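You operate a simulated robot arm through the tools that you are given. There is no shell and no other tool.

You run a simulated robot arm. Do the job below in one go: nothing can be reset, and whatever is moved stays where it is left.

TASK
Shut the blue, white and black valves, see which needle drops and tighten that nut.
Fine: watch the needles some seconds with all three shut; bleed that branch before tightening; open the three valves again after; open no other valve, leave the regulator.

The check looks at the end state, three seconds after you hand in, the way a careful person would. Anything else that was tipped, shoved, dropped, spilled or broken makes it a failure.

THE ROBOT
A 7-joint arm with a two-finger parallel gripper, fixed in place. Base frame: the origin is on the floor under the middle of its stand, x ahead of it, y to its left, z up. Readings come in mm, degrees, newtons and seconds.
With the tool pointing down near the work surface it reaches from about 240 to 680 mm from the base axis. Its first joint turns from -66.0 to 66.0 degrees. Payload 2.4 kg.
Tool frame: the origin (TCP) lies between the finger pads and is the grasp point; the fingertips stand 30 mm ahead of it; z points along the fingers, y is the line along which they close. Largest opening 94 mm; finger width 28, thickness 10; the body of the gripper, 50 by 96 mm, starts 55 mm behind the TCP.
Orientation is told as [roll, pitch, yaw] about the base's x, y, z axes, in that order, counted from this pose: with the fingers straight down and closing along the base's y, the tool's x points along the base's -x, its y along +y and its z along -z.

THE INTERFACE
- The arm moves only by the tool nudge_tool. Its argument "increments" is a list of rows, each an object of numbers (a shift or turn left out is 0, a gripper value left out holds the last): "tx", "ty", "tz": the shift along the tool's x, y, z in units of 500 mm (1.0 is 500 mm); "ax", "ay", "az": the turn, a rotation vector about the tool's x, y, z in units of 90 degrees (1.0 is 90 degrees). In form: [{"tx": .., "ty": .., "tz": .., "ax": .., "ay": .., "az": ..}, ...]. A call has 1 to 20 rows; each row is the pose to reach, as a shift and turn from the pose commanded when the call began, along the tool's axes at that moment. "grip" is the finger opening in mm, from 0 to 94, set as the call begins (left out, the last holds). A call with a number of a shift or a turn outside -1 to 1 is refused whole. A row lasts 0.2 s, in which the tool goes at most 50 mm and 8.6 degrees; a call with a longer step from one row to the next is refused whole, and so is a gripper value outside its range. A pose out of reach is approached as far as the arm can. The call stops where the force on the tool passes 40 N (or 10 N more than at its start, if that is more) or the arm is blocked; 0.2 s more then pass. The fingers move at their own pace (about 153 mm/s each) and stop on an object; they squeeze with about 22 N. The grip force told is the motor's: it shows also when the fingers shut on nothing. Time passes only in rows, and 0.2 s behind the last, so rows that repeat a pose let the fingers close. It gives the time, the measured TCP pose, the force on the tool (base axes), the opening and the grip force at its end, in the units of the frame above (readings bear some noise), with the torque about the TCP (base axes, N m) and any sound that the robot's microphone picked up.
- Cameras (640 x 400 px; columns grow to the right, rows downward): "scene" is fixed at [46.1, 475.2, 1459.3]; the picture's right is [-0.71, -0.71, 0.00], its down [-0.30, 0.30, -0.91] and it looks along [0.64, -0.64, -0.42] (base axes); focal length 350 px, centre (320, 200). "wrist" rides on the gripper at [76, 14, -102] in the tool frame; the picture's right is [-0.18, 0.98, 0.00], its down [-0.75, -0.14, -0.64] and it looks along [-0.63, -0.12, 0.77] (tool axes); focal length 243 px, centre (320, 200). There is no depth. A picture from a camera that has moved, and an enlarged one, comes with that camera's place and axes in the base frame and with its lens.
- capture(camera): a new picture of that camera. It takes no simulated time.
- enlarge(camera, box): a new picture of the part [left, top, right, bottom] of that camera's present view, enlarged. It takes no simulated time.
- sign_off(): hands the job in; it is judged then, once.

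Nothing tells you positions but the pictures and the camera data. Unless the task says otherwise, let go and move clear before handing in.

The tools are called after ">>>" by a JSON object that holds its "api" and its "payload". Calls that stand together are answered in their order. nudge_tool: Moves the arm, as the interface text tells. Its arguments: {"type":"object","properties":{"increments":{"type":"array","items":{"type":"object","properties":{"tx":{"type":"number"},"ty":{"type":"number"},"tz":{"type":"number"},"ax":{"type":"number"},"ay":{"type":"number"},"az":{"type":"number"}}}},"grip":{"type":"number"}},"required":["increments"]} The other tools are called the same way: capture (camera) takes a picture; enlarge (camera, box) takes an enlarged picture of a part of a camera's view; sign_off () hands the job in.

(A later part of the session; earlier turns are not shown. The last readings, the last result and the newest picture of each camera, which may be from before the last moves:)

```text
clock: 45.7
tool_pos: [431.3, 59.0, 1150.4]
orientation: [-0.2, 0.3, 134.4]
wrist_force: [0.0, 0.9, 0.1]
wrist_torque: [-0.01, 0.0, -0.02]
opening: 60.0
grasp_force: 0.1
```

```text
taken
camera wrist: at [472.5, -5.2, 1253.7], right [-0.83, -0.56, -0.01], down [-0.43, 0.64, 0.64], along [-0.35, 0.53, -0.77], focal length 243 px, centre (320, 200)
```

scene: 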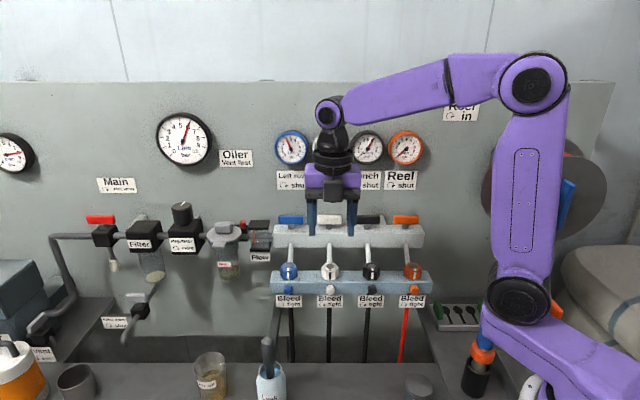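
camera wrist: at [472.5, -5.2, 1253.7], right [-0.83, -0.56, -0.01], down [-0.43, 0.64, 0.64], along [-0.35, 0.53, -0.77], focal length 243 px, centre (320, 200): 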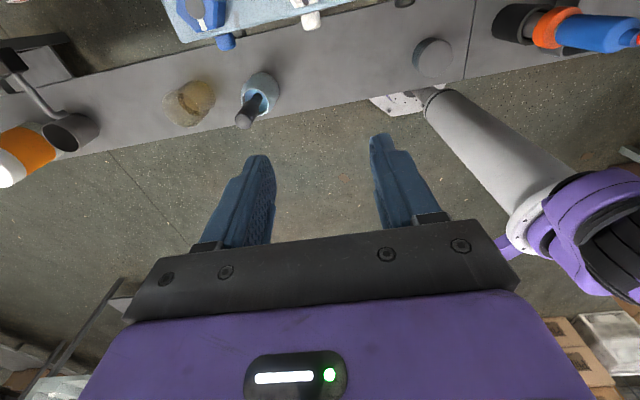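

Yaw 134° is reachable. Now I'll pitch the tool up to horizontal in two stages while shifting in front of the blue branch.

>>> {"api": "nudge_tool", "payload": {"increments": [{"tx": -0.007, "ty": -0.03, "tz": 0.02, "ay": 0.083}, {"tx": -0.013, "ty": -0.06, "tz": 0.04, "ay": 0.167}, {"tx": -0.02, "ty": -0.09, "tz": 0.06, "ay": 0.25}, {"tx": -0.027, "ty": -0.12, "tz": 0.08, "ay": 0.333}, {"tx": -0.033, "ty": -0.15, "tz": 0.1, "ay": 0.417}, {"tx": -0.04, "ty": -0.184, "tz": 0.12, "ay": 0.5}, {"tx": -0.04, "ty": -0.184, "tz": 0.12, "ay": 0.5}], "grip": 60}}

>>> {"api": "capture", "payload": {"camera": "scene"}}

>>> {"api": "capture", "payload": {"camera": "wrist"}}

```text
clock: 47.3
tool_pos: [482.0, 136.9, 1090.3]
orientation: [-0.3, 45.5, 134.1]
wrist_force: [0.9, 1.0, -0.3]
wrist_torque: [0.03, 0.04, -0.02]
opening: 60.0
grasp_force: 0.0
```

```text
taken
```

scene: 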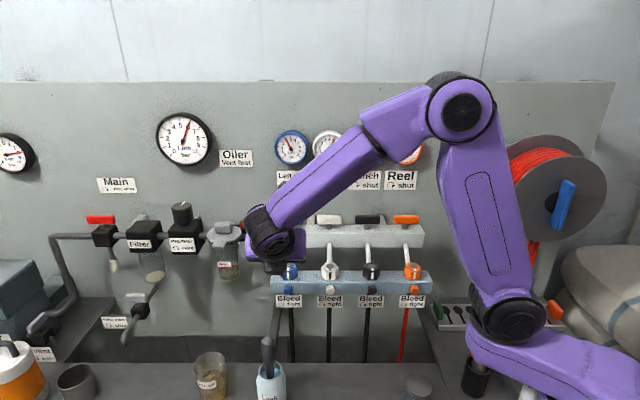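

```text
taken
camera wrist: at [456.8, 142.6, 1217.1], right [-0.79, -0.59, -0.14], down [-0.59, 0.8, -0.09], along [0.16, 0.01, -0.99], focal length 243 px, centre (320, 200)
```

wrist: 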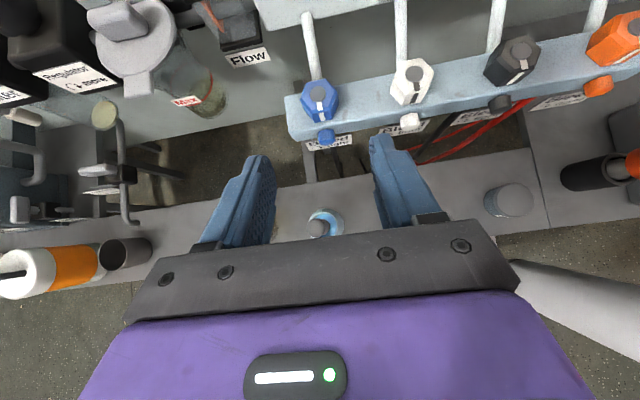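

Halfway pitched and clear. From this view the blue knob is near t=439, n=−319 (about (536,85,955)). I'll complete the pitch to horizontal, staying above the soap brush.

>>> {"api": "nudge_tool", "payload": {"increments": [{"tx": -0.016, "tz": 0.012, "ay": 0.083}, {"tx": -0.033, "tz": 0.024, "ay": 0.167}, {"tx": -0.049, "tz": 0.036, "ay": 0.25}, {"tx": -0.065, "tz": 0.048, "ay": 0.333}, {"tx": -0.081, "ty": -0.002, "tz": 0.06, "ay": 0.417}, {"tx": -0.098, "ty": -0.0034, "tz": 0.072, "ay": 0.495}, {"tx": -0.098, "ty": -0.0034, "tz": 0.072, "ay": 0.495}], "grip": 60}}

>>> {"api": "capture", "payload": {"camera": "scene"}}

>>> {"api": "capture", "payload": {"camera": "wrist"}}

```text
clock: 48.9
tool_pos: [477.9, 144.8, 1029.5]
orientation: [-94.1, 89.8, 40.3]
wrist_force: [-0.8, -0.4, -0.4]
wrist_torque: [0.0, -0.01, 0.02]
opening: 60.0
grasp_force: 0.0
```

```text
taken
```

scene: 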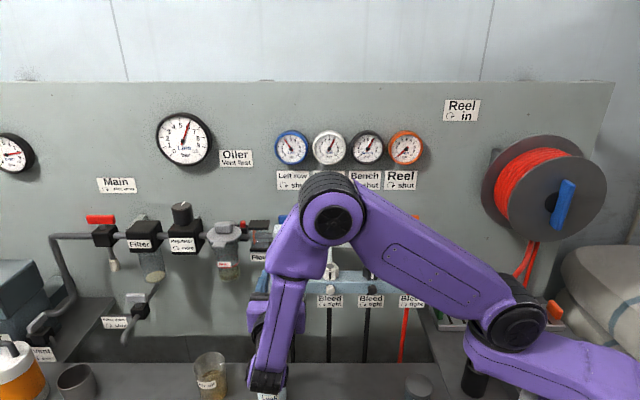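

```text
taken
camera wrist: at [394.3, 208.1, 1106.6], right [-0.7, -0.69, -0.19], down [-0.34, 0.56, -0.75], along [0.62, -0.46, -0.63], focal length 243 px, centre (320, 200)
```

wrist: 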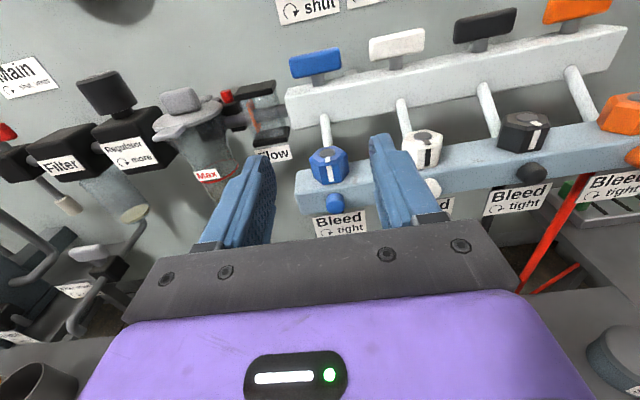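

Horizontal pose reached with a clear view of the blue nut, knob and all gauges. I'll enlarge to see the knob's shape.

>>> {"api": "enlarge", "payload": {"camera": "wrist", "box": [270, 110, 430, 250]}}

>>> {"api": "enlarge", "payload": {"camera": "wrist", "box": [380, 60, 640, 240]}}

>>> {"api": "enlarge", "payload": {"camera": "scene", "box": [260, 120, 440, 232]}}

```text
2.86 times, centred on (350, 180) of wrist
camera zoom: at [394.3, 208.1, 1106.6], right [-0.7, -0.69, -0.19], down [-0.34, 0.56, -0.75], along [0.62, -0.46, -0.63], focal length 693 px, centre (234, 257)
```

zoom: 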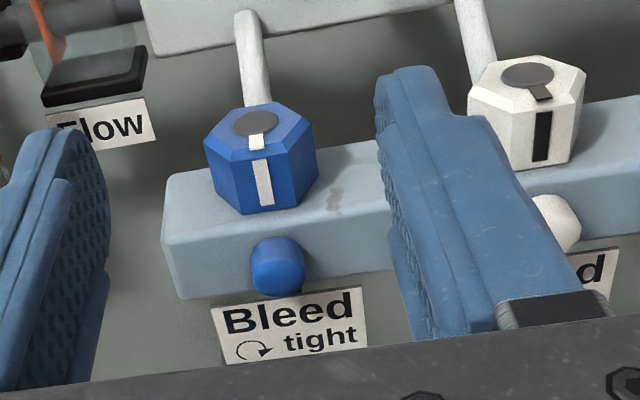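

```text
2.22 times, centred on (510, 150) of wrist
camera zoom: at [394.3, 208.1, 1106.6], right [-0.7, -0.69, -0.19], down [-0.34, 0.56, -0.75], along [0.62, -0.46, -0.63], focal length 539 px, centre (-102, 311)
```

zoom: 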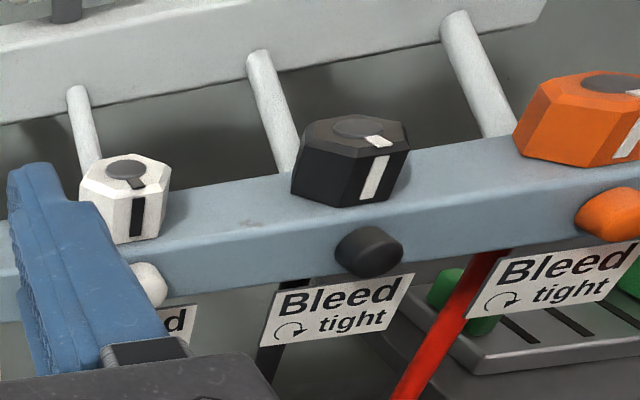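

```text
3.56 times, centred on (350, 176) of scene
camera zoom: at [46.1, 475.2, 1459.3], right [-0.71, -0.71, 0.0], down [-0.3, 0.3, -0.91], along [0.64, -0.64, -0.42], focal length 1245 px, centre (213, 285)
```

zoom: 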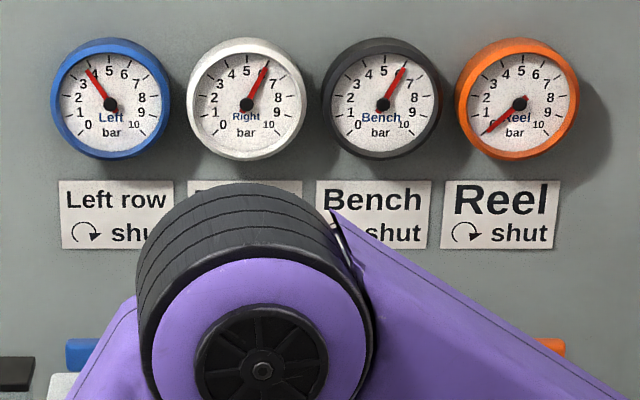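

The knob is a ~20 mm round cap near t≈438.5, z≈952, protruding to about n≈−307; the soap brush tip (≈z 913) is close below-left, so I'll come in with the gripper's tail tilted to the right, then swing it up while unscrewing. First I rotate the tool 90° so unscrewing stays inside joint range.

>>> {"api": "nudge_tool", "payload": {"increments": [{"ty": 0.004, "az": 0.083}, {"ty": 0.008, "az": 0.167}, {"ty": 0.012, "az": 0.25}, {"ty": 0.016, "az": 0.333}, {"ty": 0.02, "az": 0.417}, {"ty": 0.024, "az": 0.5}, {"ty": 0.028, "az": 0.583}, {"ty": 0.032, "az": 0.667}, {"ty": 0.036, "az": 0.75}, {"ty": 0.04, "az": 0.833}, {"ty": 0.04, "az": 0.917}, {"ty": 0.04, "az": 1.0}, {"ty": 0.04, "az": 1.0}], "grip": 40}}

>>> {"api": "capture", "payload": {"camera": "scene"}}

>>> {"api": "capture", "payload": {"camera": "wrist"}}

```text
clock: 51.7
tool_pos: [464.5, 129.5, 1029.1]
orientation: [-89.9, -0.3, 44.4]
wrist_force: [-0.4, 0.3, 0.1]
wrist_torque: [-0.01, 0.02, 0.02]
opening: 39.9
grasp_force: 0.0
```

```text
taken
```

scene: 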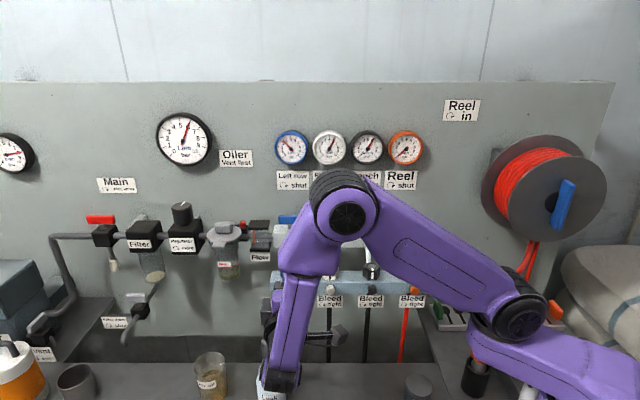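

```text
taken
camera wrist: at [337.3, 151.1, 1016.3], right [0.14, 0.13, -0.98], down [0.09, 0.99, 0.15], along [0.99, -0.11, 0.12], focal length 243 px, centre (320, 200)
```

wrist: 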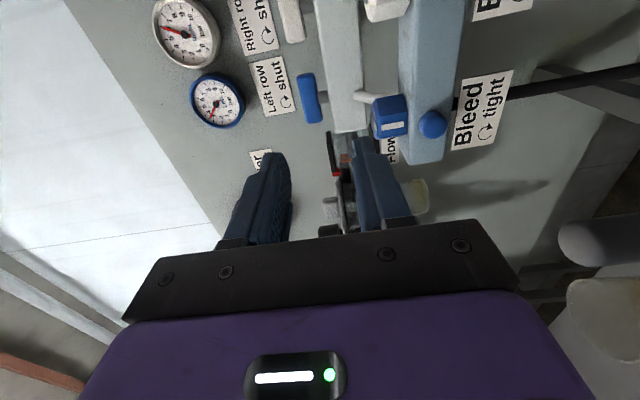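

>>> {"api": "enlarge", "payload": {"camera": "wrist", "box": [350, 60, 530, 180]}}

>>> {"api": "enlarge", "payload": {"camera": "scene", "box": [250, 290, 350, 400]}}

```text
3.33 times, centred on (440, 120) of wrist
camera zoom: at [337.3, 151.1, 1016.3], right [0.14, 0.13, -0.98], down [0.09, 0.99, 0.15], along [0.99, -0.11, 0.12], focal length 809 px, centre (-80, 467)
```

zoom: 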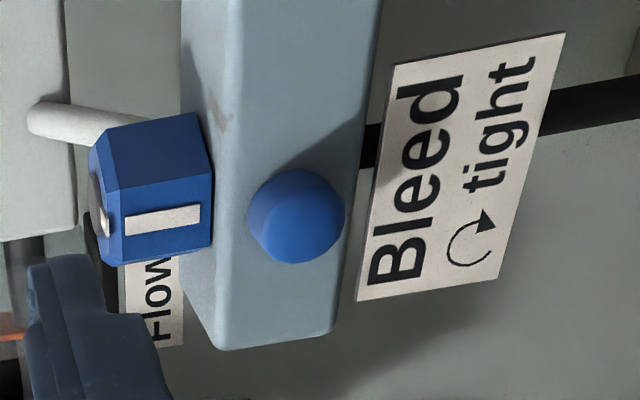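

```text
3.64 times, centred on (300, 345) of scene
camera zoom: at [46.1, 475.2, 1459.3], right [-0.71, -0.71, 0.0], down [-0.3, 0.3, -0.91], along [0.64, -0.64, -0.42], focal length 1273 px, centre (393, -327)
```

zoom: 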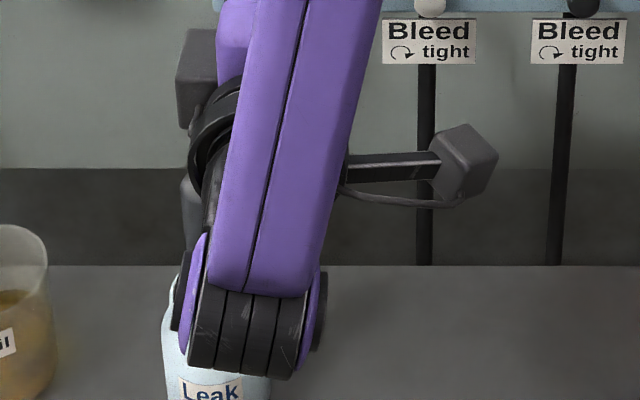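

From several views the blue knob's axis is near t=439.5, z=941, front face about n=−317; brush tip is at t≈472, n≈−222, z≈910. I'll tilt the tail 15° to the right and lower to a stand-off in front of the knob.

>>> {"api": "nudge_tool", "payload": {"increments": [{"tx": -0.001, "ty": 0.02, "tz": 0.012, "ay": -0.06}, {"tx": -0.002, "ty": 0.04, "tz": 0.024, "ay": -0.12}, {"tx": -0.002, "ty": 0.059, "tz": 0.034, "ay": -0.173}, {"tx": -0.002, "ty": 0.059, "tz": 0.034, "ay": -0.173}], "grip": 40}}

>>> {"api": "capture", "payload": {"camera": "wrist"}}

>>> {"api": "capture", "payload": {"camera": "scene"}}

```text
clock: 52.7
tool_pos: [476.2, 119.1, 1003.0]
orientation: [-90.0, -0.4, 59.9]
wrist_force: [-1.3, -0.4, 0.5]
wrist_torque: [0.0, -0.01, -0.03]
opening: 40.0
grasp_force: 0.0
```

```text
taken
camera wrist: at [349.0, 105.7, 988.3], right [0.09, 0.16, -0.98], down [-0.18, 0.97, 0.14], along [0.98, 0.16, 0.12], focal length 243 px, centre (320, 200)
```

wrist: 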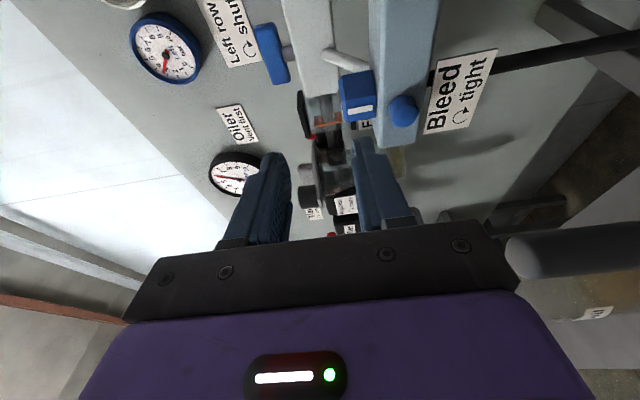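

```text
taken
```

scene: 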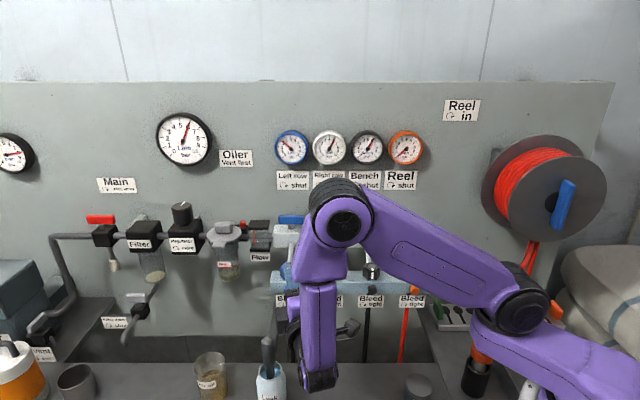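

The view is clean and the brush is well clear on the left. Lowering straight down to knob height (z≈939.5) at this stand-off.

>>> {"api": "nudge_tool", "payload": {"increments": [{"ty": 0.04}, {"ty": 0.08}, {"ty": 0.11}, {"ty": 0.127}, {"ty": 0.127}], "grip": 40}}

>>> {"api": "capture", "payload": {"camera": "wrist"}}

>>> {"api": "capture", "payload": {"camera": "scene"}}

```text
clock: 53.9
tool_pos: [478.7, 118.4, 935.5]
orientation: [-90.1, -0.3, 59.8]
wrist_force: [0.2, -0.2, 0.0]
wrist_torque: [0.02, -0.01, 0.01]
opening: 40.2
grasp_force: 0.1
```

```text
taken
camera wrist: at [350.0, 105.1, 922.1], right [0.09, 0.16, -0.98], down [-0.18, 0.97, 0.14], along [0.98, 0.16, 0.12], focal length 243 px, centre (320, 200)
```

wrist: 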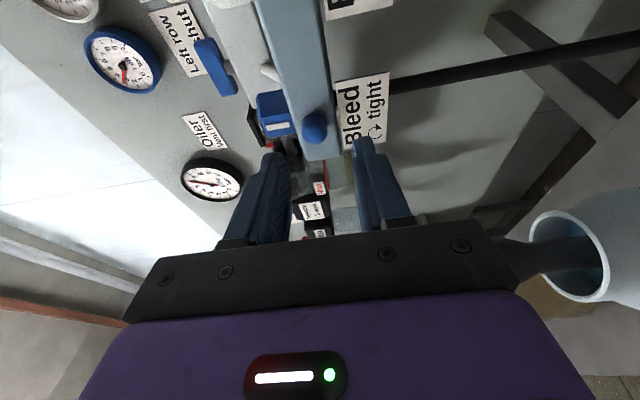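

```text
taken
```

scene: 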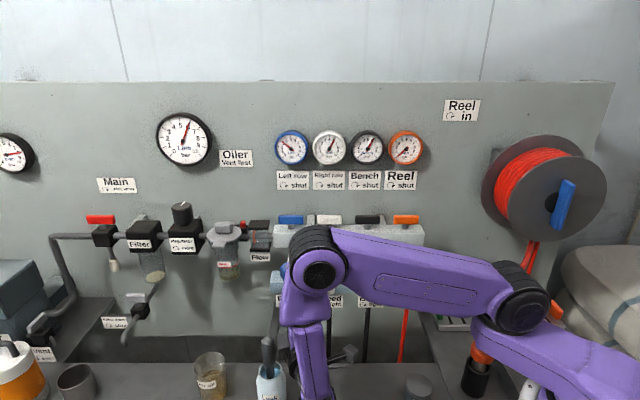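

Knob measured at z≈940.4; the tool is about 4 mm low. I'll correct and advance along the tilted axis until the pads straddle the knob.

>>> {"api": "nudge_tool", "payload": {"increments": [{"ty": -0.008}, {"tx": 0.001, "ty": -0.008, "tz": 0.02}, {"tx": 0.001, "ty": -0.008, "tz": 0.04}, {"tx": 0.002, "ty": -0.008, "tz": 0.06}, {"tx": 0.002, "ty": -0.008, "tz": 0.08}, {"tx": 0.002, "ty": -0.008, "tz": 0.092}, {"tx": 0.002, "ty": -0.008, "tz": 0.092}], "grip": 40}}

>>> {"api": "capture", "payload": {"camera": "wrist"}}

>>> {"api": "enlarge", "payload": {"camera": "wrist", "box": [230, 80, 430, 240]}}

>>> {"api": "capture", "payload": {"camera": "scene"}}

```text
clock: 55.5
tool_pos: [516.8, 94.5, 941.9]
orientation: [-90.0, -0.2, 59.9]
wrist_force: [1.2, -0.1, -0.6]
wrist_torque: [0.0, 0.0, -0.01]
opening: 40.3
grasp_force: 0.1
```

```text
taken
camera wrist: at [388.8, 80.8, 926.9], right [0.09, 0.16, -0.98], down [-0.18, 0.97, 0.14], along [0.98, 0.16, 0.12], focal length 243 px, centre (320, 200)
```

wrist: 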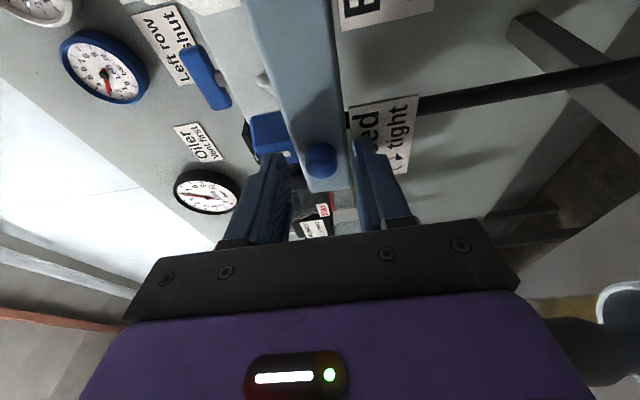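

```text
2.50 times, centred on (330, 160) of wrist
camera zoom: at [388.8, 80.8, 926.9], right [0.09, 0.16, -0.98], down [-0.18, 0.97, 0.14], along [0.98, 0.16, 0.12], focal length 606 px, centre (295, 300)
```

zoom: 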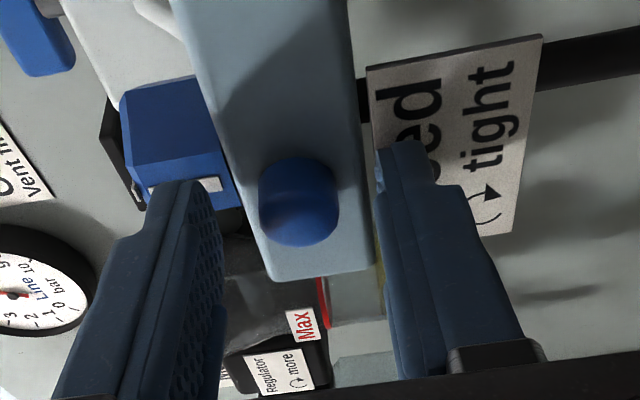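

```text
taken
```

scene: 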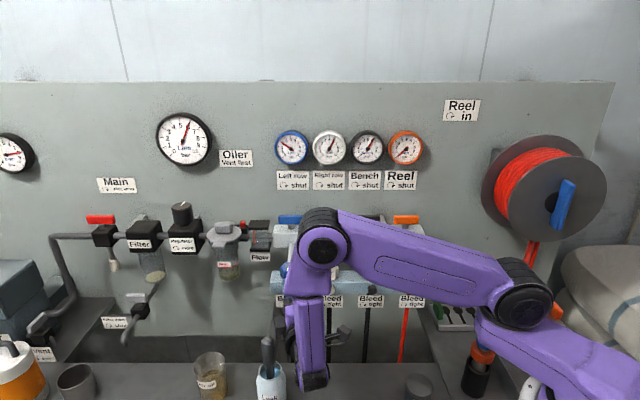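

The knob lies between the pads. Closing on it now.

>>> {"api": "nudge_tool", "payload": {"increments": [{"tz": 0}, {"tz": 0}, {"tz": 0}], "grip": 5}}

>>> {"api": "enlarge", "payload": {"camera": "wrist", "box": [230, 80, 430, 240]}}

```text
clock: 56.3
tool_pos: [516.5, 93.9, 940.2]
orientation: [-89.9, -0.2, 60.0]
wrist_force: [0.5, 0.3, -7.1]
wrist_torque: [0.1, 0.16, 0.03]
opening: 16.1
grasp_force: 44.9
```

```text
2.50 times, centred on (330, 160) of wrist
camera zoom: at [388.6, 80.9, 926.7], right [0.09, 0.16, -0.98], down [-0.18, 0.97, 0.14], along [0.98, 0.16, 0.12], focal length 606 px, centre (295, 300)
```

zoom: 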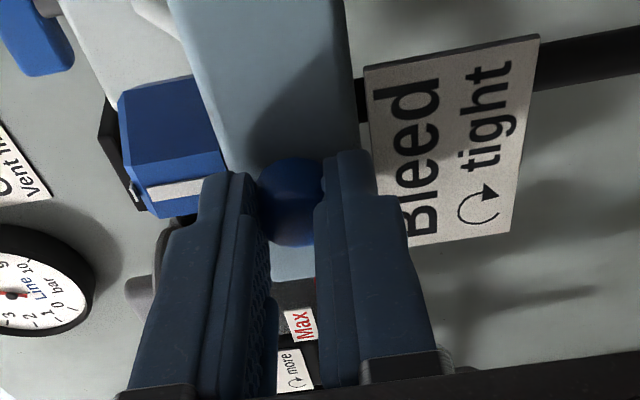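

Gripped at 16 mm with little side load. I'll turn the knob counter-clockwise (open) about its own axis, first 45°.

>>> {"api": "nudge_tool", "payload": {"increments": [{"tx": -0.0001, "ty": -0.0008, "ax": -0.0216, "az": -0.0805}, {"tx": -0.0004, "ty": -0.0025, "tz": 0.0001, "ax": -0.0431, "az": -0.161}, {"tx": -0.001, "ty": -0.0042, "tz": 0.0003, "ax": -0.0647, "az": -0.2415}, {"tx": -0.0017, "ty": -0.0057, "tz": 0.0005, "ax": -0.0863, "az": -0.322}, {"tx": -0.0027, "ty": -0.0072, "tz": 0.0007, "ax": -0.1078, "az": -0.4025}, {"tx": -0.0038, "ty": -0.0085, "tz": 0.001, "ax": -0.1294, "az": -0.483}], "grip": 5}}

>>> {"api": "capture", "payload": {"camera": "wrist"}}

>>> {"api": "capture", "payload": {"camera": "scene"}}

```text
clock: 57.7
tool_pos: [518.0, 96.5, 945.0]
orientation: [-75.7, 42.9, 65.6]
wrist_force: [-0.8, 0.3, 7.8]
wrist_torque: [0.17, -0.21, 0.16]
opening: 17.8
grasp_force: 45.1
```

```text
taken
camera wrist: at [403.7, 96.1, 1006.2], right [-0.43, -0.37, -0.82], down [-0.22, 0.93, -0.3], along [0.87, 0.05, -0.48], focal length 243 px, centre (320, 200)
```

wrist: 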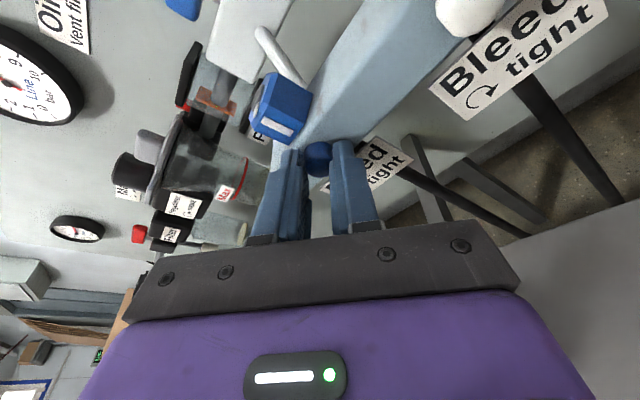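

```text
taken
```

scene: 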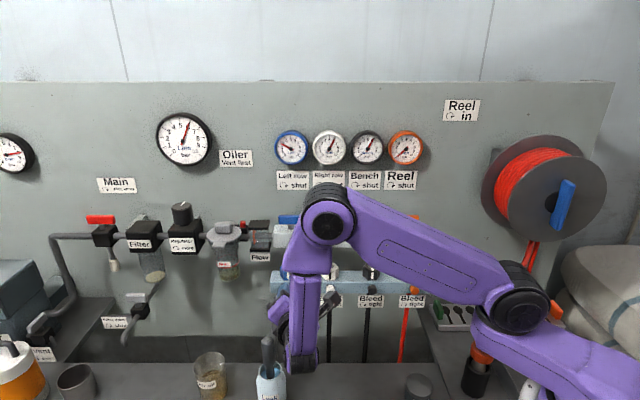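

>>> {"api": "enlarge", "payload": {"camera": "wrist", "box": [240, 60, 420, 220]}}

>>> {"api": "enlarge", "payload": {"camera": "scene", "box": [260, 120, 440, 232]}}

```text
2.50 times, centred on (330, 140) of wrist
camera zoom: at [403.7, 96.1, 1006.2], right [-0.43, -0.37, -0.82], down [-0.22, 0.93, -0.3], along [0.87, 0.05, -0.48], focal length 606 px, centre (295, 350)
```

zoom: 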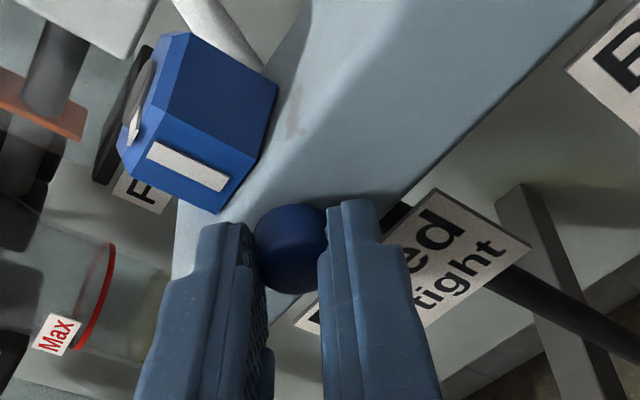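

```text
3.56 times, centred on (350, 176) of scene
camera zoom: at [45.9, 475.2, 1459.3], right [-0.71, -0.71, 0.0], down [-0.3, 0.3, -0.91], along [0.64, -0.64, -0.42], focal length 1245 px, centre (213, 285)
```

zoom: 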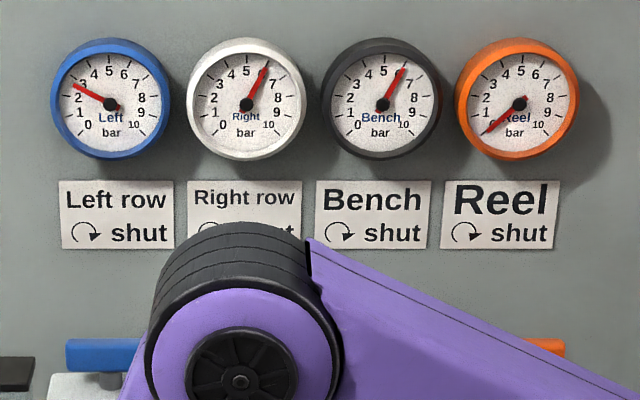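

The needle is now about 2.8. I'll continue turning another 45° about the same axis.

>>> {"api": "nudge_tool", "payload": {"increments": [{"tx": -0.0001, "ty": -0.0028, "ax": -0.0216, "az": -0.0805}, {"tx": -0.0004, "ty": -0.0045, "tz": 0.0001, "ax": -0.0431, "az": -0.161}, {"tx": -0.001, "ty": -0.0062, "tz": 0.0003, "ax": -0.0647, "az": -0.2415}, {"tx": -0.0017, "ty": -0.0077, "tz": 0.0005, "ax": -0.0863, "az": -0.322}, {"tx": -0.0027, "ty": -0.0092, "tz": 0.0007, "ax": -0.1078, "az": -0.4025}, {"tx": -0.0038, "ty": -0.0105, "tz": 0.001, "ax": -0.1294, "az": -0.483}], "grip": 5}}

>>> {"api": "enlarge", "payload": {"camera": "wrist", "box": [240, 60, 420, 220]}}

>>> {"api": "enlarge", "payload": {"camera": "scene", "box": [260, 120, 440, 232]}}

```text
clock: 59.1
tool_pos: [522.5, 100.5, 947.9]
orientation: [-0.4, 74.8, 134.5]
wrist_force: [-1.1, -0.8, 2.8]
wrist_torque: [0.11, 0.03, -0.04]
opening: 16.5
grasp_force: 44.7
```

```text
2.50 times, centred on (330, 140) of wrist
camera zoom: at [454.9, 146.4, 1048.2], right [-0.73, -0.66, -0.18], down [-0.47, 0.68, -0.56], along [0.49, -0.32, -0.81], focal length 606 px, centre (295, 350)
```

zoom: 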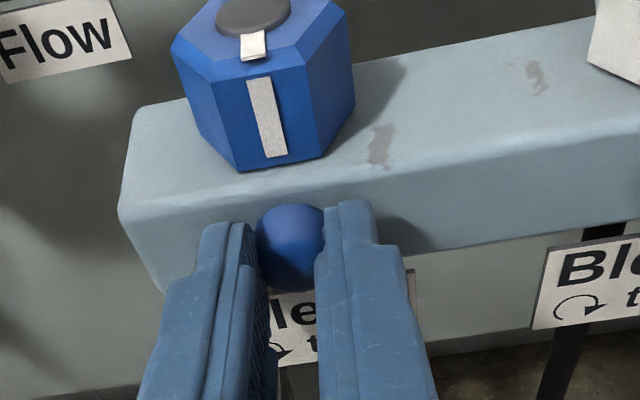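

```text
3.56 times, centred on (350, 176) of scene
camera zoom: at [46.0, 475.2, 1459.3], right [-0.71, -0.71, 0.0], down [-0.3, 0.3, -0.91], along [0.64, -0.64, -0.42], focal length 1245 px, centre (213, 285)
```

zoom: 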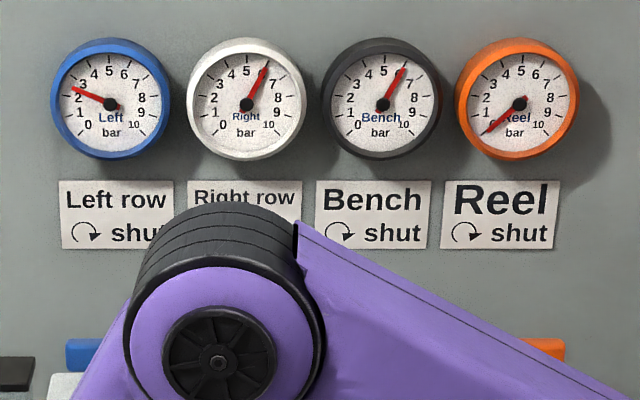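

>>> {"api": "nudge_tool", "payload": {"increments": [{"tz": 0}, {"tz": 0}, {"tz": 0}, {"tz": 0}, {"tz": 0}], "grip": 5}}

>>> {"api": "enlarge", "payload": {"camera": "scene", "box": [270, 125, 330, 170]}}

```text
clock: 60.3
tool_pos: [523.0, 100.3, 945.9]
orientation: [-0.9, 74.9, 134.0]
wrist_force: [-1.0, -0.5, 3.1]
wrist_torque: [-0.08, -0.07, -0.03]
opening: 15.9
grasp_force: 44.9
```

```text
8.89 times, centred on (300, 148) of scene
camera zoom: at [46.0, 475.2, 1459.3], right [-0.71, -0.71, 0.0], down [-0.3, 0.3, -0.91], along [0.64, -0.64, -0.42], focal length 3113 px, centre (498, 667)
```

zoom: 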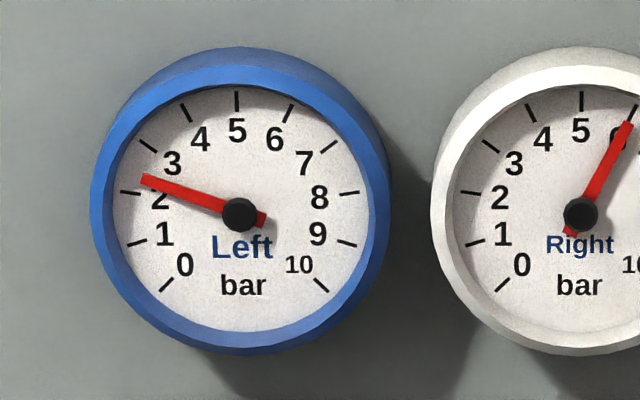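

The needle only creeps (2.35 bar), and the opening keeps shrinking, so the pads are sliding on the knob's rounded end rather than turning it. I'll open, go about 6 mm deeper and regrip.

>>> {"api": "nudge_tool", "payload": {"increments": [{"tz": 0}, {"tz": 0}, {"tx": 0.001, "tz": 0.004}, {"tx": 0.002, "tz": 0.008}, {"tx": 0.0031, "tz": 0.0116}, {"tx": 0.0031, "tz": 0.0116}], "grip": 40}}

>>> {"api": "enlarge", "payload": {"camera": "wrist", "box": [240, 60, 420, 220]}}

```text
clock: 61.7
tool_pos: [524.7, 100.4, 947.0]
orientation: [-0.6, 74.8, 134.8]
wrist_force: [-9.8, 3.2, 3.8]
wrist_torque: [-0.15, -0.1, -0.32]
opening: 42.8
grasp_force: 2.2
stopped in row 6: the force on the tool passed its limit at 42 N (the readings are from after the stop); the commanded pose is now the measured one
```

```text
2.50 times, centred on (330, 140) of wrist
camera zoom: at [455.7, 146.1, 1048.1], right [-0.73, -0.66, -0.18], down [-0.48, 0.68, -0.56], along [0.49, -0.32, -0.81], focal length 606 px, centre (295, 350)
```

zoom: 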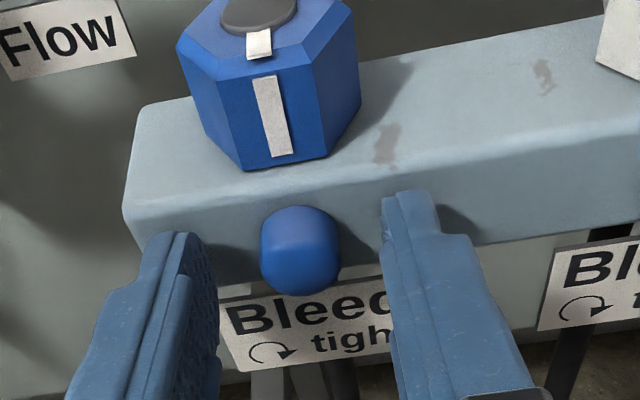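

>>> {"api": "nudge_tool", "payload": {"increments": [{"tx": -0.001, "tz": -0.004}, {"tx": -0.001, "tz": -0.004}], "grip": 40}}

>>> {"api": "enlarge", "payload": {"camera": "wrist", "box": [305, 125, 365, 185]}}

>>> {"api": "enlarge", "payload": {"camera": "wrist", "box": [420, 20, 640, 200]}}

>>> {"api": "enlarge", "payload": {"camera": "scene", "box": [270, 125, 330, 170]}}

```text
clock: 62.3
tool_pos: [523.4, 101.3, 945.9]
orientation: [-0.8, 74.8, 134.5]
wrist_force: [-0.5, 0.7, 0.6]
wrist_torque: [0.01, 0.0, -0.02]
opening: 40.1
grasp_force: 0.0
```

```text
6.67 times, centred on (335, 155) of wrist
camera zoom: at [455.2, 146.3, 1048.0], right [-0.73, -0.66, -0.18], down [-0.48, 0.68, -0.56], along [0.49, -0.32, -0.81], focal length 1618 px, centre (220, 500)
```

zoom: 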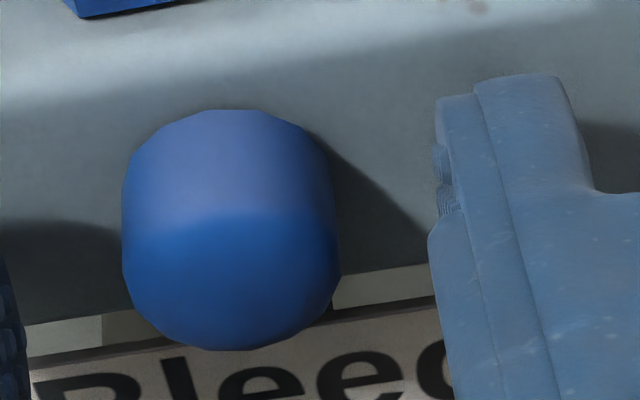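

```text
2.22 times, centred on (530, 110) of wrist
camera zoom: at [455.2, 146.3, 1048.0], right [-0.73, -0.66, -0.18], down [-0.48, 0.68, -0.56], along [0.49, -0.32, -0.81], focal length 539 px, centre (-147, 400)
```

zoom: 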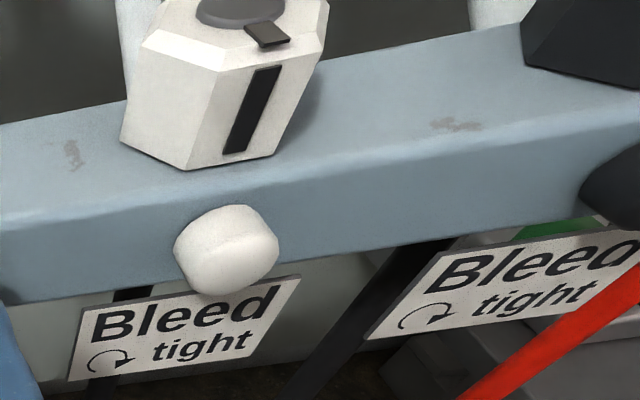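

```text
8.89 times, centred on (300, 148) of scene
camera zoom: at [46.1, 475.2, 1459.3], right [-0.71, -0.71, 0.0], down [-0.3, 0.3, -0.91], along [0.64, -0.64, -0.42], focal length 3113 px, centre (498, 667)
```

zoom: 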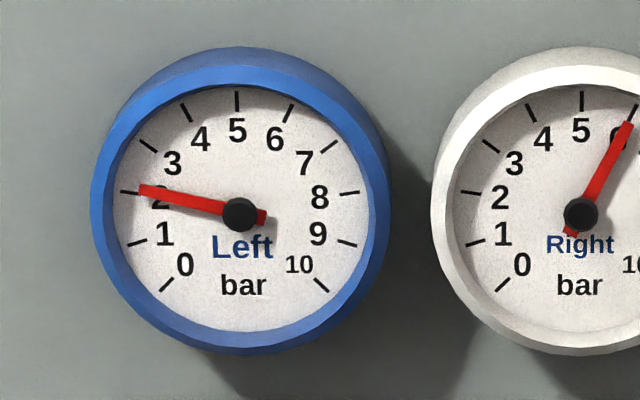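

The knob is a round cap; the needle falls at a constant ~0.126 bar/s (just the leak), so the bleed is not open yet. I'll swing back with open fingers and take another counter-clockwise stroke, reading torque along the way.

>>> {"api": "nudge_tool", "payload": {"increments": [{"tx": -0.0001, "ty": 0.0018, "ax": 0.0216, "az": 0.0805}, {"tx": -0.0004, "ty": 0.0035, "tz": 0.0001, "ax": 0.0431, "az": 0.161}, {"tx": -0.001, "ty": 0.0052, "tz": 0.0003, "ax": 0.0647, "az": 0.2415}, {"tx": -0.0017, "ty": 0.0067, "tz": 0.0005, "ax": 0.0863, "az": 0.322}, {"tx": -0.0027, "ty": 0.0082, "tz": 0.0007, "ax": 0.1078, "az": 0.4025}, {"tx": -0.0038, "ty": 0.0095, "tz": 0.001, "ax": 0.1294, "az": 0.483}, {"tx": -0.0051, "ty": 0.0107, "tz": 0.0014, "ax": 0.151, "az": 0.5635}, {"tx": -0.0065, "ty": 0.0117, "tz": 0.0018, "ax": 0.1725, "az": 0.644}, {"tx": -0.008, "ty": 0.0124, "tz": 0.0022, "ax": 0.1941, "az": 0.7244}, {"tx": -0.0096, "ty": 0.013, "tz": 0.0026, "ax": 0.2157, "az": 0.8049}, {"tx": -0.0113, "ty": 0.0133, "tz": 0.003, "ax": 0.2372, "az": 0.8854}, {"tx": -0.013, "ty": 0.0135, "tz": 0.0035, "ax": 0.2588, "az": 0.9659}, {"tx": -0.013, "ty": 0.0135, "tz": 0.0035, "ax": 0.2588, "az": 0.9659}], "grip": 40}}

>>> {"api": "enlarge", "payload": {"camera": "wrist", "box": [230, 80, 430, 240]}}

>>> {"api": "enlarge", "payload": {"camera": "scene", "box": [270, 125, 330, 170]}}

```text
clock: 65.1
tool_pos: [517.1, 96.7, 939.1]
orientation: [-90.0, -0.3, 60.3]
wrist_force: [0.0, 0.1, -0.7]
wrist_torque: [-0.02, 0.01, -0.02]
opening: 40.0
grasp_force: 0.0
```

```text
2.50 times, centred on (330, 160) of wrist
camera zoom: at [389.5, 81.7, 926.4], right [0.09, 0.17, -0.98], down [-0.18, 0.97, 0.15], along [0.98, 0.17, 0.12], focal length 606 px, centre (295, 300)
```

zoom: 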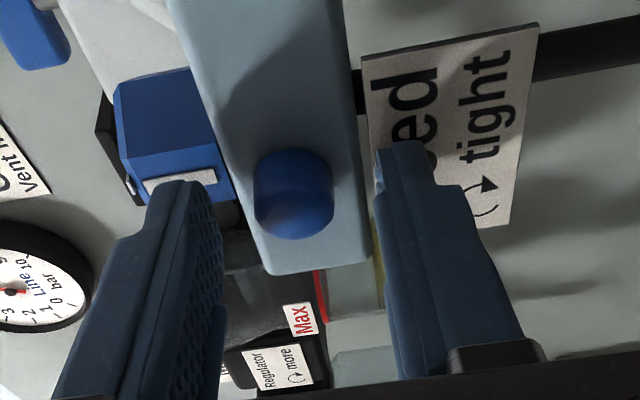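

```text
8.89 times, centred on (300, 148) of scene
camera zoom: at [46.1, 475.2, 1459.3], right [-0.71, -0.71, 0.0], down [-0.3, 0.3, -0.91], along [0.64, -0.64, -0.42], focal length 3113 px, centre (498, 667)
```

zoom: 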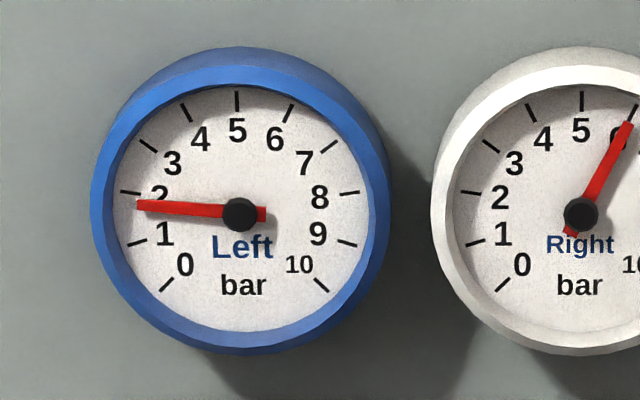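

>>> {"api": "nudge_tool", "payload": {"increments": [{"tz": 0}, {"tz": 0}, {"tz": 0}], "grip": 0}}

>>> {"api": "nudge_tool", "payload": {"increments": [{"tx": -0.0001, "ty": -0.0018, "ax": -0.0216, "az": -0.0805}, {"tx": -0.0004, "ty": -0.0035, "tz": 0.0001, "ax": -0.0431, "az": -0.161}], "grip": 0}}

>>> {"api": "nudge_tool", "payload": {"increments": [{"tx": -0.0001, "ty": -0.0018, "ax": -0.0216, "az": -0.0805}, {"tx": -0.0004, "ty": -0.0035, "tz": 0.0001, "ax": -0.0431, "az": -0.161}], "grip": 0}}

>>> {"api": "nudge_tool", "payload": {"increments": [{"tx": -0.0001, "ty": -0.0018, "ax": -0.0216, "az": -0.0805}, {"tx": -0.0004, "ty": -0.0035, "tz": 0.0001, "ax": -0.0431, "az": -0.161}], "grip": 0}}

```text
clock: 65.9
tool_pos: [518.6, 96.1, 940.1]
orientation: [-89.8, -0.4, 60.4]
wrist_force: [-0.2, 0.5, 1.8]
wrist_torque: [-0.06, -0.06, 0.01]
opening: 16.2
grasp_force: 45.2
```

```text
clock: 66.5
tool_pos: [519.4, 96.2, 942.4]
orientation: [-85.7, 14.4, 60.9]
wrist_force: [1.9, 0.9, -5.7]
wrist_torque: [0.2, 0.01, -0.16]
opening: 17.0
grasp_force: 44.6
```

```text
clock: 67.1
tool_pos: [517.7, 96.6, 943.0]
orientation: [-81.1, 28.9, 62.7]
wrist_force: [-0.4, -0.5, -14.2]
wrist_torque: [0.44, 0.14, 0.01]
opening: 17.6
grasp_force: 44.4
```

```text
clock: 67.7
tool_pos: [519.5, 95.8, 944.8]
orientation: [-75.1, 43.0, 66.1]
wrist_force: [-5.7, -5.4, -12.2]
wrist_torque: [0.4, 0.24, -0.01]
opening: 17.4
grasp_force: 44.9
```

>>> {"api": "enlarge", "payload": {"camera": "wrist", "box": [260, 80, 400, 200]}}

>>> {"api": "enlarge", "payload": {"camera": "scene", "box": [270, 125, 330, 170]}}

```text
3.33 times, centred on (330, 140) of wrist
camera zoom: at [404.9, 95.3, 1006.9], right [-0.44, -0.37, -0.82], down [-0.23, 0.93, -0.29], along [0.87, 0.06, -0.49], focal length 809 px, centre (287, 400)
```

zoom: 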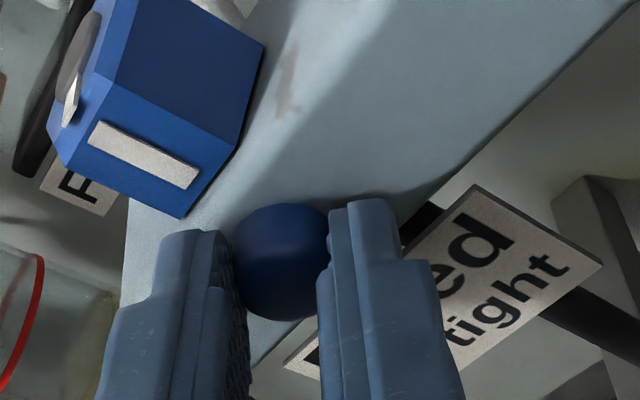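

```text
8.89 times, centred on (300, 148) of scene
camera zoom: at [46.1, 475.1, 1459.3], right [-0.71, -0.71, 0.0], down [-0.3, 0.3, -0.91], along [0.64, -0.64, -0.43], focal length 3113 px, centre (498, 667)
```

zoom: 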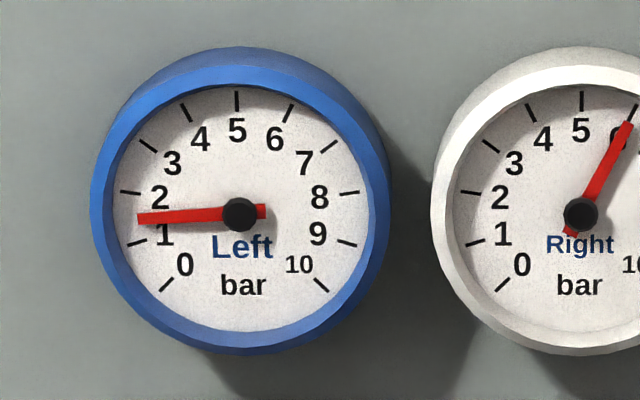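

The pads were only holding the rounded front edge of a ~20 mm cap (opening 16–17.8 mm), limited by the 15° tilt. I'll swing back, flatten the tilt to about 8° and go deeper for a full-diameter grip.

>>> {"api": "nudge_tool", "payload": {"increments": [{"tz": 0}, {"tz": 0}, {"tx": -0.0001, "ty": 0.0018, "ax": 0.0216, "az": 0.0805}, {"tx": -0.0004, "ty": 0.0035, "tz": 0.0001, "ax": 0.0431, "az": 0.161}, {"tx": -0.001, "ty": 0.0052, "tz": 0.0003, "ax": 0.0647, "az": 0.2415}, {"tx": -0.0017, "ty": 0.0067, "tz": 0.0005, "ax": 0.0863, "az": 0.322}, {"tx": -0.0027, "ty": 0.0082, "tz": 0.0007, "ax": 0.1078, "az": 0.4025}, {"tx": -0.0038, "ty": 0.0095, "tz": 0.001, "ax": 0.1294, "az": 0.483}, {"tx": -0.0038, "ty": 0.0095, "tz": 0.001, "ax": 0.1294, "az": 0.483}], "grip": 40}}

>>> {"api": "capture", "payload": {"camera": "wrist"}}

```text
clock: 69.7
tool_pos: [517.7, 95.7, 939.7]
orientation: [-89.9, -0.4, 60.4]
wrist_force: [-0.5, 1.1, 0.9]
wrist_torque: [0.0, -0.02, 0.01]
opening: 39.8
grasp_force: 0.0
```

```text
taken
camera wrist: at [389.8, 81.8, 926.1], right [0.09, 0.17, -0.98], down [-0.18, 0.97, 0.15], along [0.98, 0.17, 0.12], focal length 243 px, centre (320, 200)
```

wrist: 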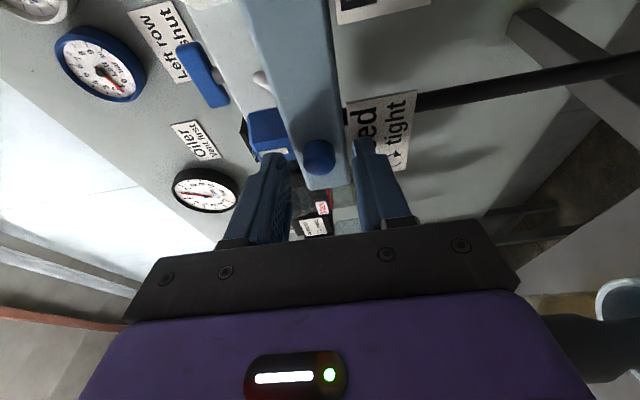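

I'll re-approach with a slightly larger tilt (20°) but with the knob near the leading edge of the pads, which gets the pads to the knob's full diameter while keeping the gripper's rear box away from the soap brush.

>>> {"api": "nudge_tool", "payload": {"increments": [{"tx": -0.008, "tz": -0.0289}, {"tx": -0.0199, "tz": -0.0256, "ay": -0.025}, {"tx": -0.0199, "tz": -0.0256, "ay": -0.051}, {"tx": -0.0199, "tz": -0.0256, "ay": -0.051}], "grip": 40}}

>>> {"api": "enlarge", "payload": {"camera": "wrist", "box": [230, 60, 470, 240]}}

>>> {"api": "capture", "payload": {"camera": "scene"}}

```text
clock: 70.7
tool_pos: [510.7, 110.5, 939.2]
orientation: [-89.9, -0.4, 64.9]
wrist_force: [-0.1, -1.0, -0.2]
wrist_torque: [-0.02, 0.0, 0.0]
opening: 40.2
grasp_force: 0.0
```

```text
2.22 times, centred on (350, 150) of wrist
camera zoom: at [385.4, 85.7, 926.6], right [0.08, 0.17, -0.98], down [-0.26, 0.95, 0.15], along [0.96, 0.25, 0.12], focal length 539 px, centre (253, 311)
```

zoom: 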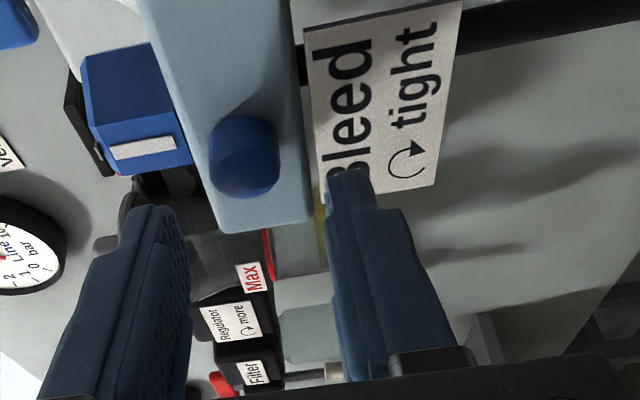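

```text
taken
```

scene: 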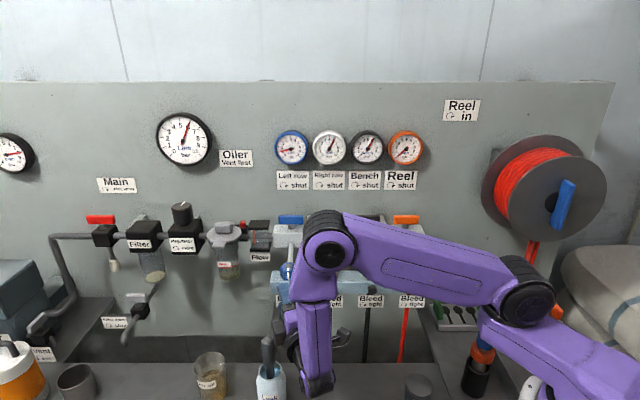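

Knob is centred vertically (z≈940.6). Advancing straight in by ~16 mm in small steps.

>>> {"api": "nudge_tool", "payload": {"increments": [{"tx": 0.0035, "tz": 0.0105}, {"tx": 0.007, "tz": 0.021}, {"tx": 0.009, "tz": 0.028}, {"tx": 0.0101, "tz": 0.0314}, {"tx": 0.0101, "tz": 0.0314}], "grip": 40}}

>>> {"api": "enlarge", "payload": {"camera": "wrist", "box": [230, 60, 470, 240]}}

```text
clock: 71.9
tool_pos: [525.1, 100.2, 939.6]
orientation: [-89.9, -0.2, 64.9]
wrist_force: [-0.7, 1.0, 0.0]
wrist_torque: [0.01, -0.02, 0.01]
opening: 40.1
grasp_force: 0.0
```

```text
2.22 times, centred on (350, 150) of wrist
camera zoom: at [397.6, 76.1, 926.5], right [0.08, 0.17, -0.98], down [-0.26, 0.95, 0.15], along [0.96, 0.25, 0.12], focal length 539 px, centre (253, 311)
```

zoom: 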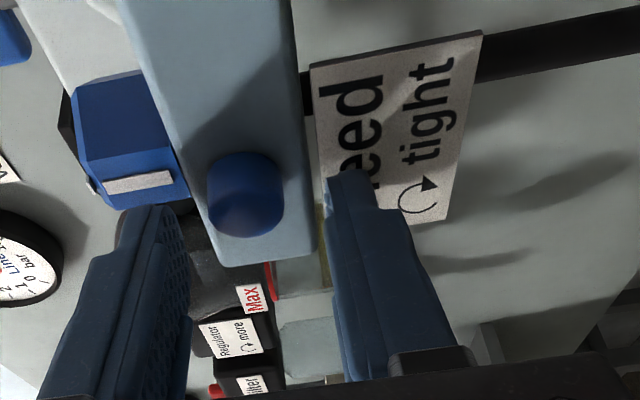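

>>> {"api": "nudge_tool", "payload": {"increments": [{"tx": 0.0007, "tz": 0.0019}, {"tx": 0.0014, "tz": 0.0038}, {"tx": 0.0014, "tz": 0.0038}], "grip": 40}}

```text
clock: 72.7
tool_pos: [526.3, 99.0, 939.8]
orientation: [-89.9, -0.3, 64.8]
wrist_force: [0.5, 1.1, 0.2]
wrist_torque: [-0.05, 0.02, -0.01]
opening: 40.3
grasp_force: 0.1
```

>>> {"api": "nudge_tool", "payload": {"increments": [{"tx": 0.0007, "tz": 0.0019}, {"tx": 0.0014, "tz": 0.0038}, {"tx": 0.0014, "tz": 0.0038}], "grip": 40}}

```text
clock: 73.5
tool_pos: [527.2, 98.6, 939.4]
orientation: [-89.8, -0.3, 64.8]
wrist_force: [0.1, -0.7, -0.4]
wrist_torque: [-0.02, 0.01, 0.03]
opening: 40.1
grasp_force: 0.0
```

No contact because at 40 mm opening the pads pass above and below the block; I must stay just short of the block face. Backing out 3.5 mm, then closing.

>>> {"api": "nudge_tool", "payload": {"increments": [{"tx": -0.0024, "tz": -0.0066}, {"tx": -0.0024, "tz": -0.0066}], "grip": 40}}

>>> {"api": "nudge_tool", "payload": {"increments": [{"tz": 0}, {"tz": 0}, {"tz": 0}], "grip": 0}}

>>> {"api": "enlarge", "payload": {"camera": "wrist", "box": [230, 60, 470, 240]}}

```text
clock: 74.1
tool_pos: [524.2, 100.0, 940.4]
orientation: [-89.9, -0.3, 64.9]
wrist_force: [0.6, 0.3, -0.3]
wrist_torque: [0.03, 0.01, 0.02]
opening: 39.9
grasp_force: 0.0
```

```text
clock: 74.9
tool_pos: [524.9, 99.5, 938.7]
orientation: [-89.6, -0.2, 64.9]
wrist_force: [1.6, 1.9, -20.1]
wrist_torque: [0.36, -0.01, 0.34]
opening: 33.8
grasp_force: 45.3
```

```text
2.22 times, centred on (350, 150) of wrist
camera zoom: at [398.3, 74.9, 926.5], right [0.07, 0.17, -0.98], down [-0.26, 0.95, 0.15], along [0.96, 0.25, 0.11], focal length 539 px, centre (253, 311)
```

zoom: 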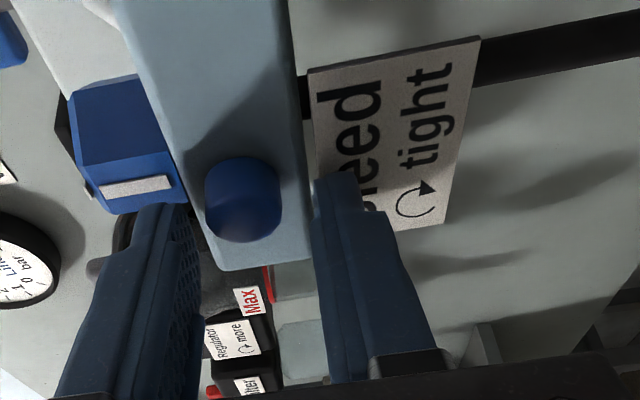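

The pads clamped the block itself, so they're ~2 mm too deep. Opening, backing out 2.4 mm, and closing on the knob.

>>> {"api": "nudge_tool", "payload": {"increments": [{"tz": 0}, {"tz": 0}, {"tx": -0.0016, "tz": -0.0045}, {"tx": -0.0016, "tz": -0.0045}], "grip": 40}}

>>> {"api": "nudge_tool", "payload": {"increments": [{"tz": 0}, {"tz": 0}, {"tz": 0}], "grip": 0}}

>>> {"api": "enlarge", "payload": {"camera": "wrist", "box": [230, 60, 470, 240]}}

```text
clock: 75.9
tool_pos: [523.4, 100.9, 941.2]
orientation: [-89.8, -0.3, 64.8]
wrist_force: [-0.2, 0.8, -0.1]
wrist_torque: [0.04, 0.01, 0.0]
opening: 40.0
grasp_force: 0.0
```

```text
clock: 76.7
tool_pos: [523.2, 101.2, 941.2]
orientation: [-89.7, -0.3, 64.9]
wrist_force: [0.9, 0.7, -10.8]
wrist_torque: [0.24, 0.23, 0.08]
opening: 16.2
grasp_force: 45.2
```

```text
2.22 times, centred on (350, 150) of wrist
camera zoom: at [396.4, 76.8, 927.2], right [0.08, 0.17, -0.98], down [-0.26, 0.95, 0.15], along [0.96, 0.25, 0.12], focal length 539 px, centre (253, 311)
```

zoom: 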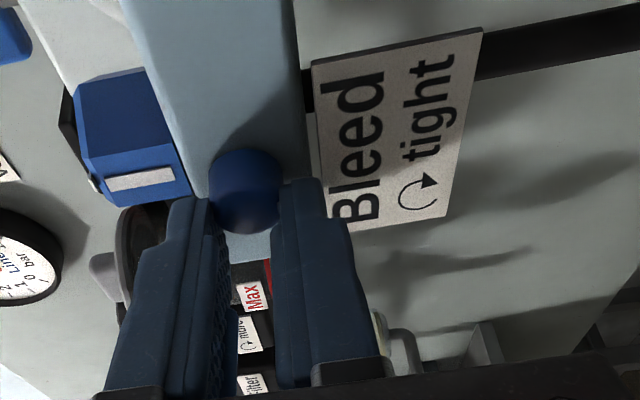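

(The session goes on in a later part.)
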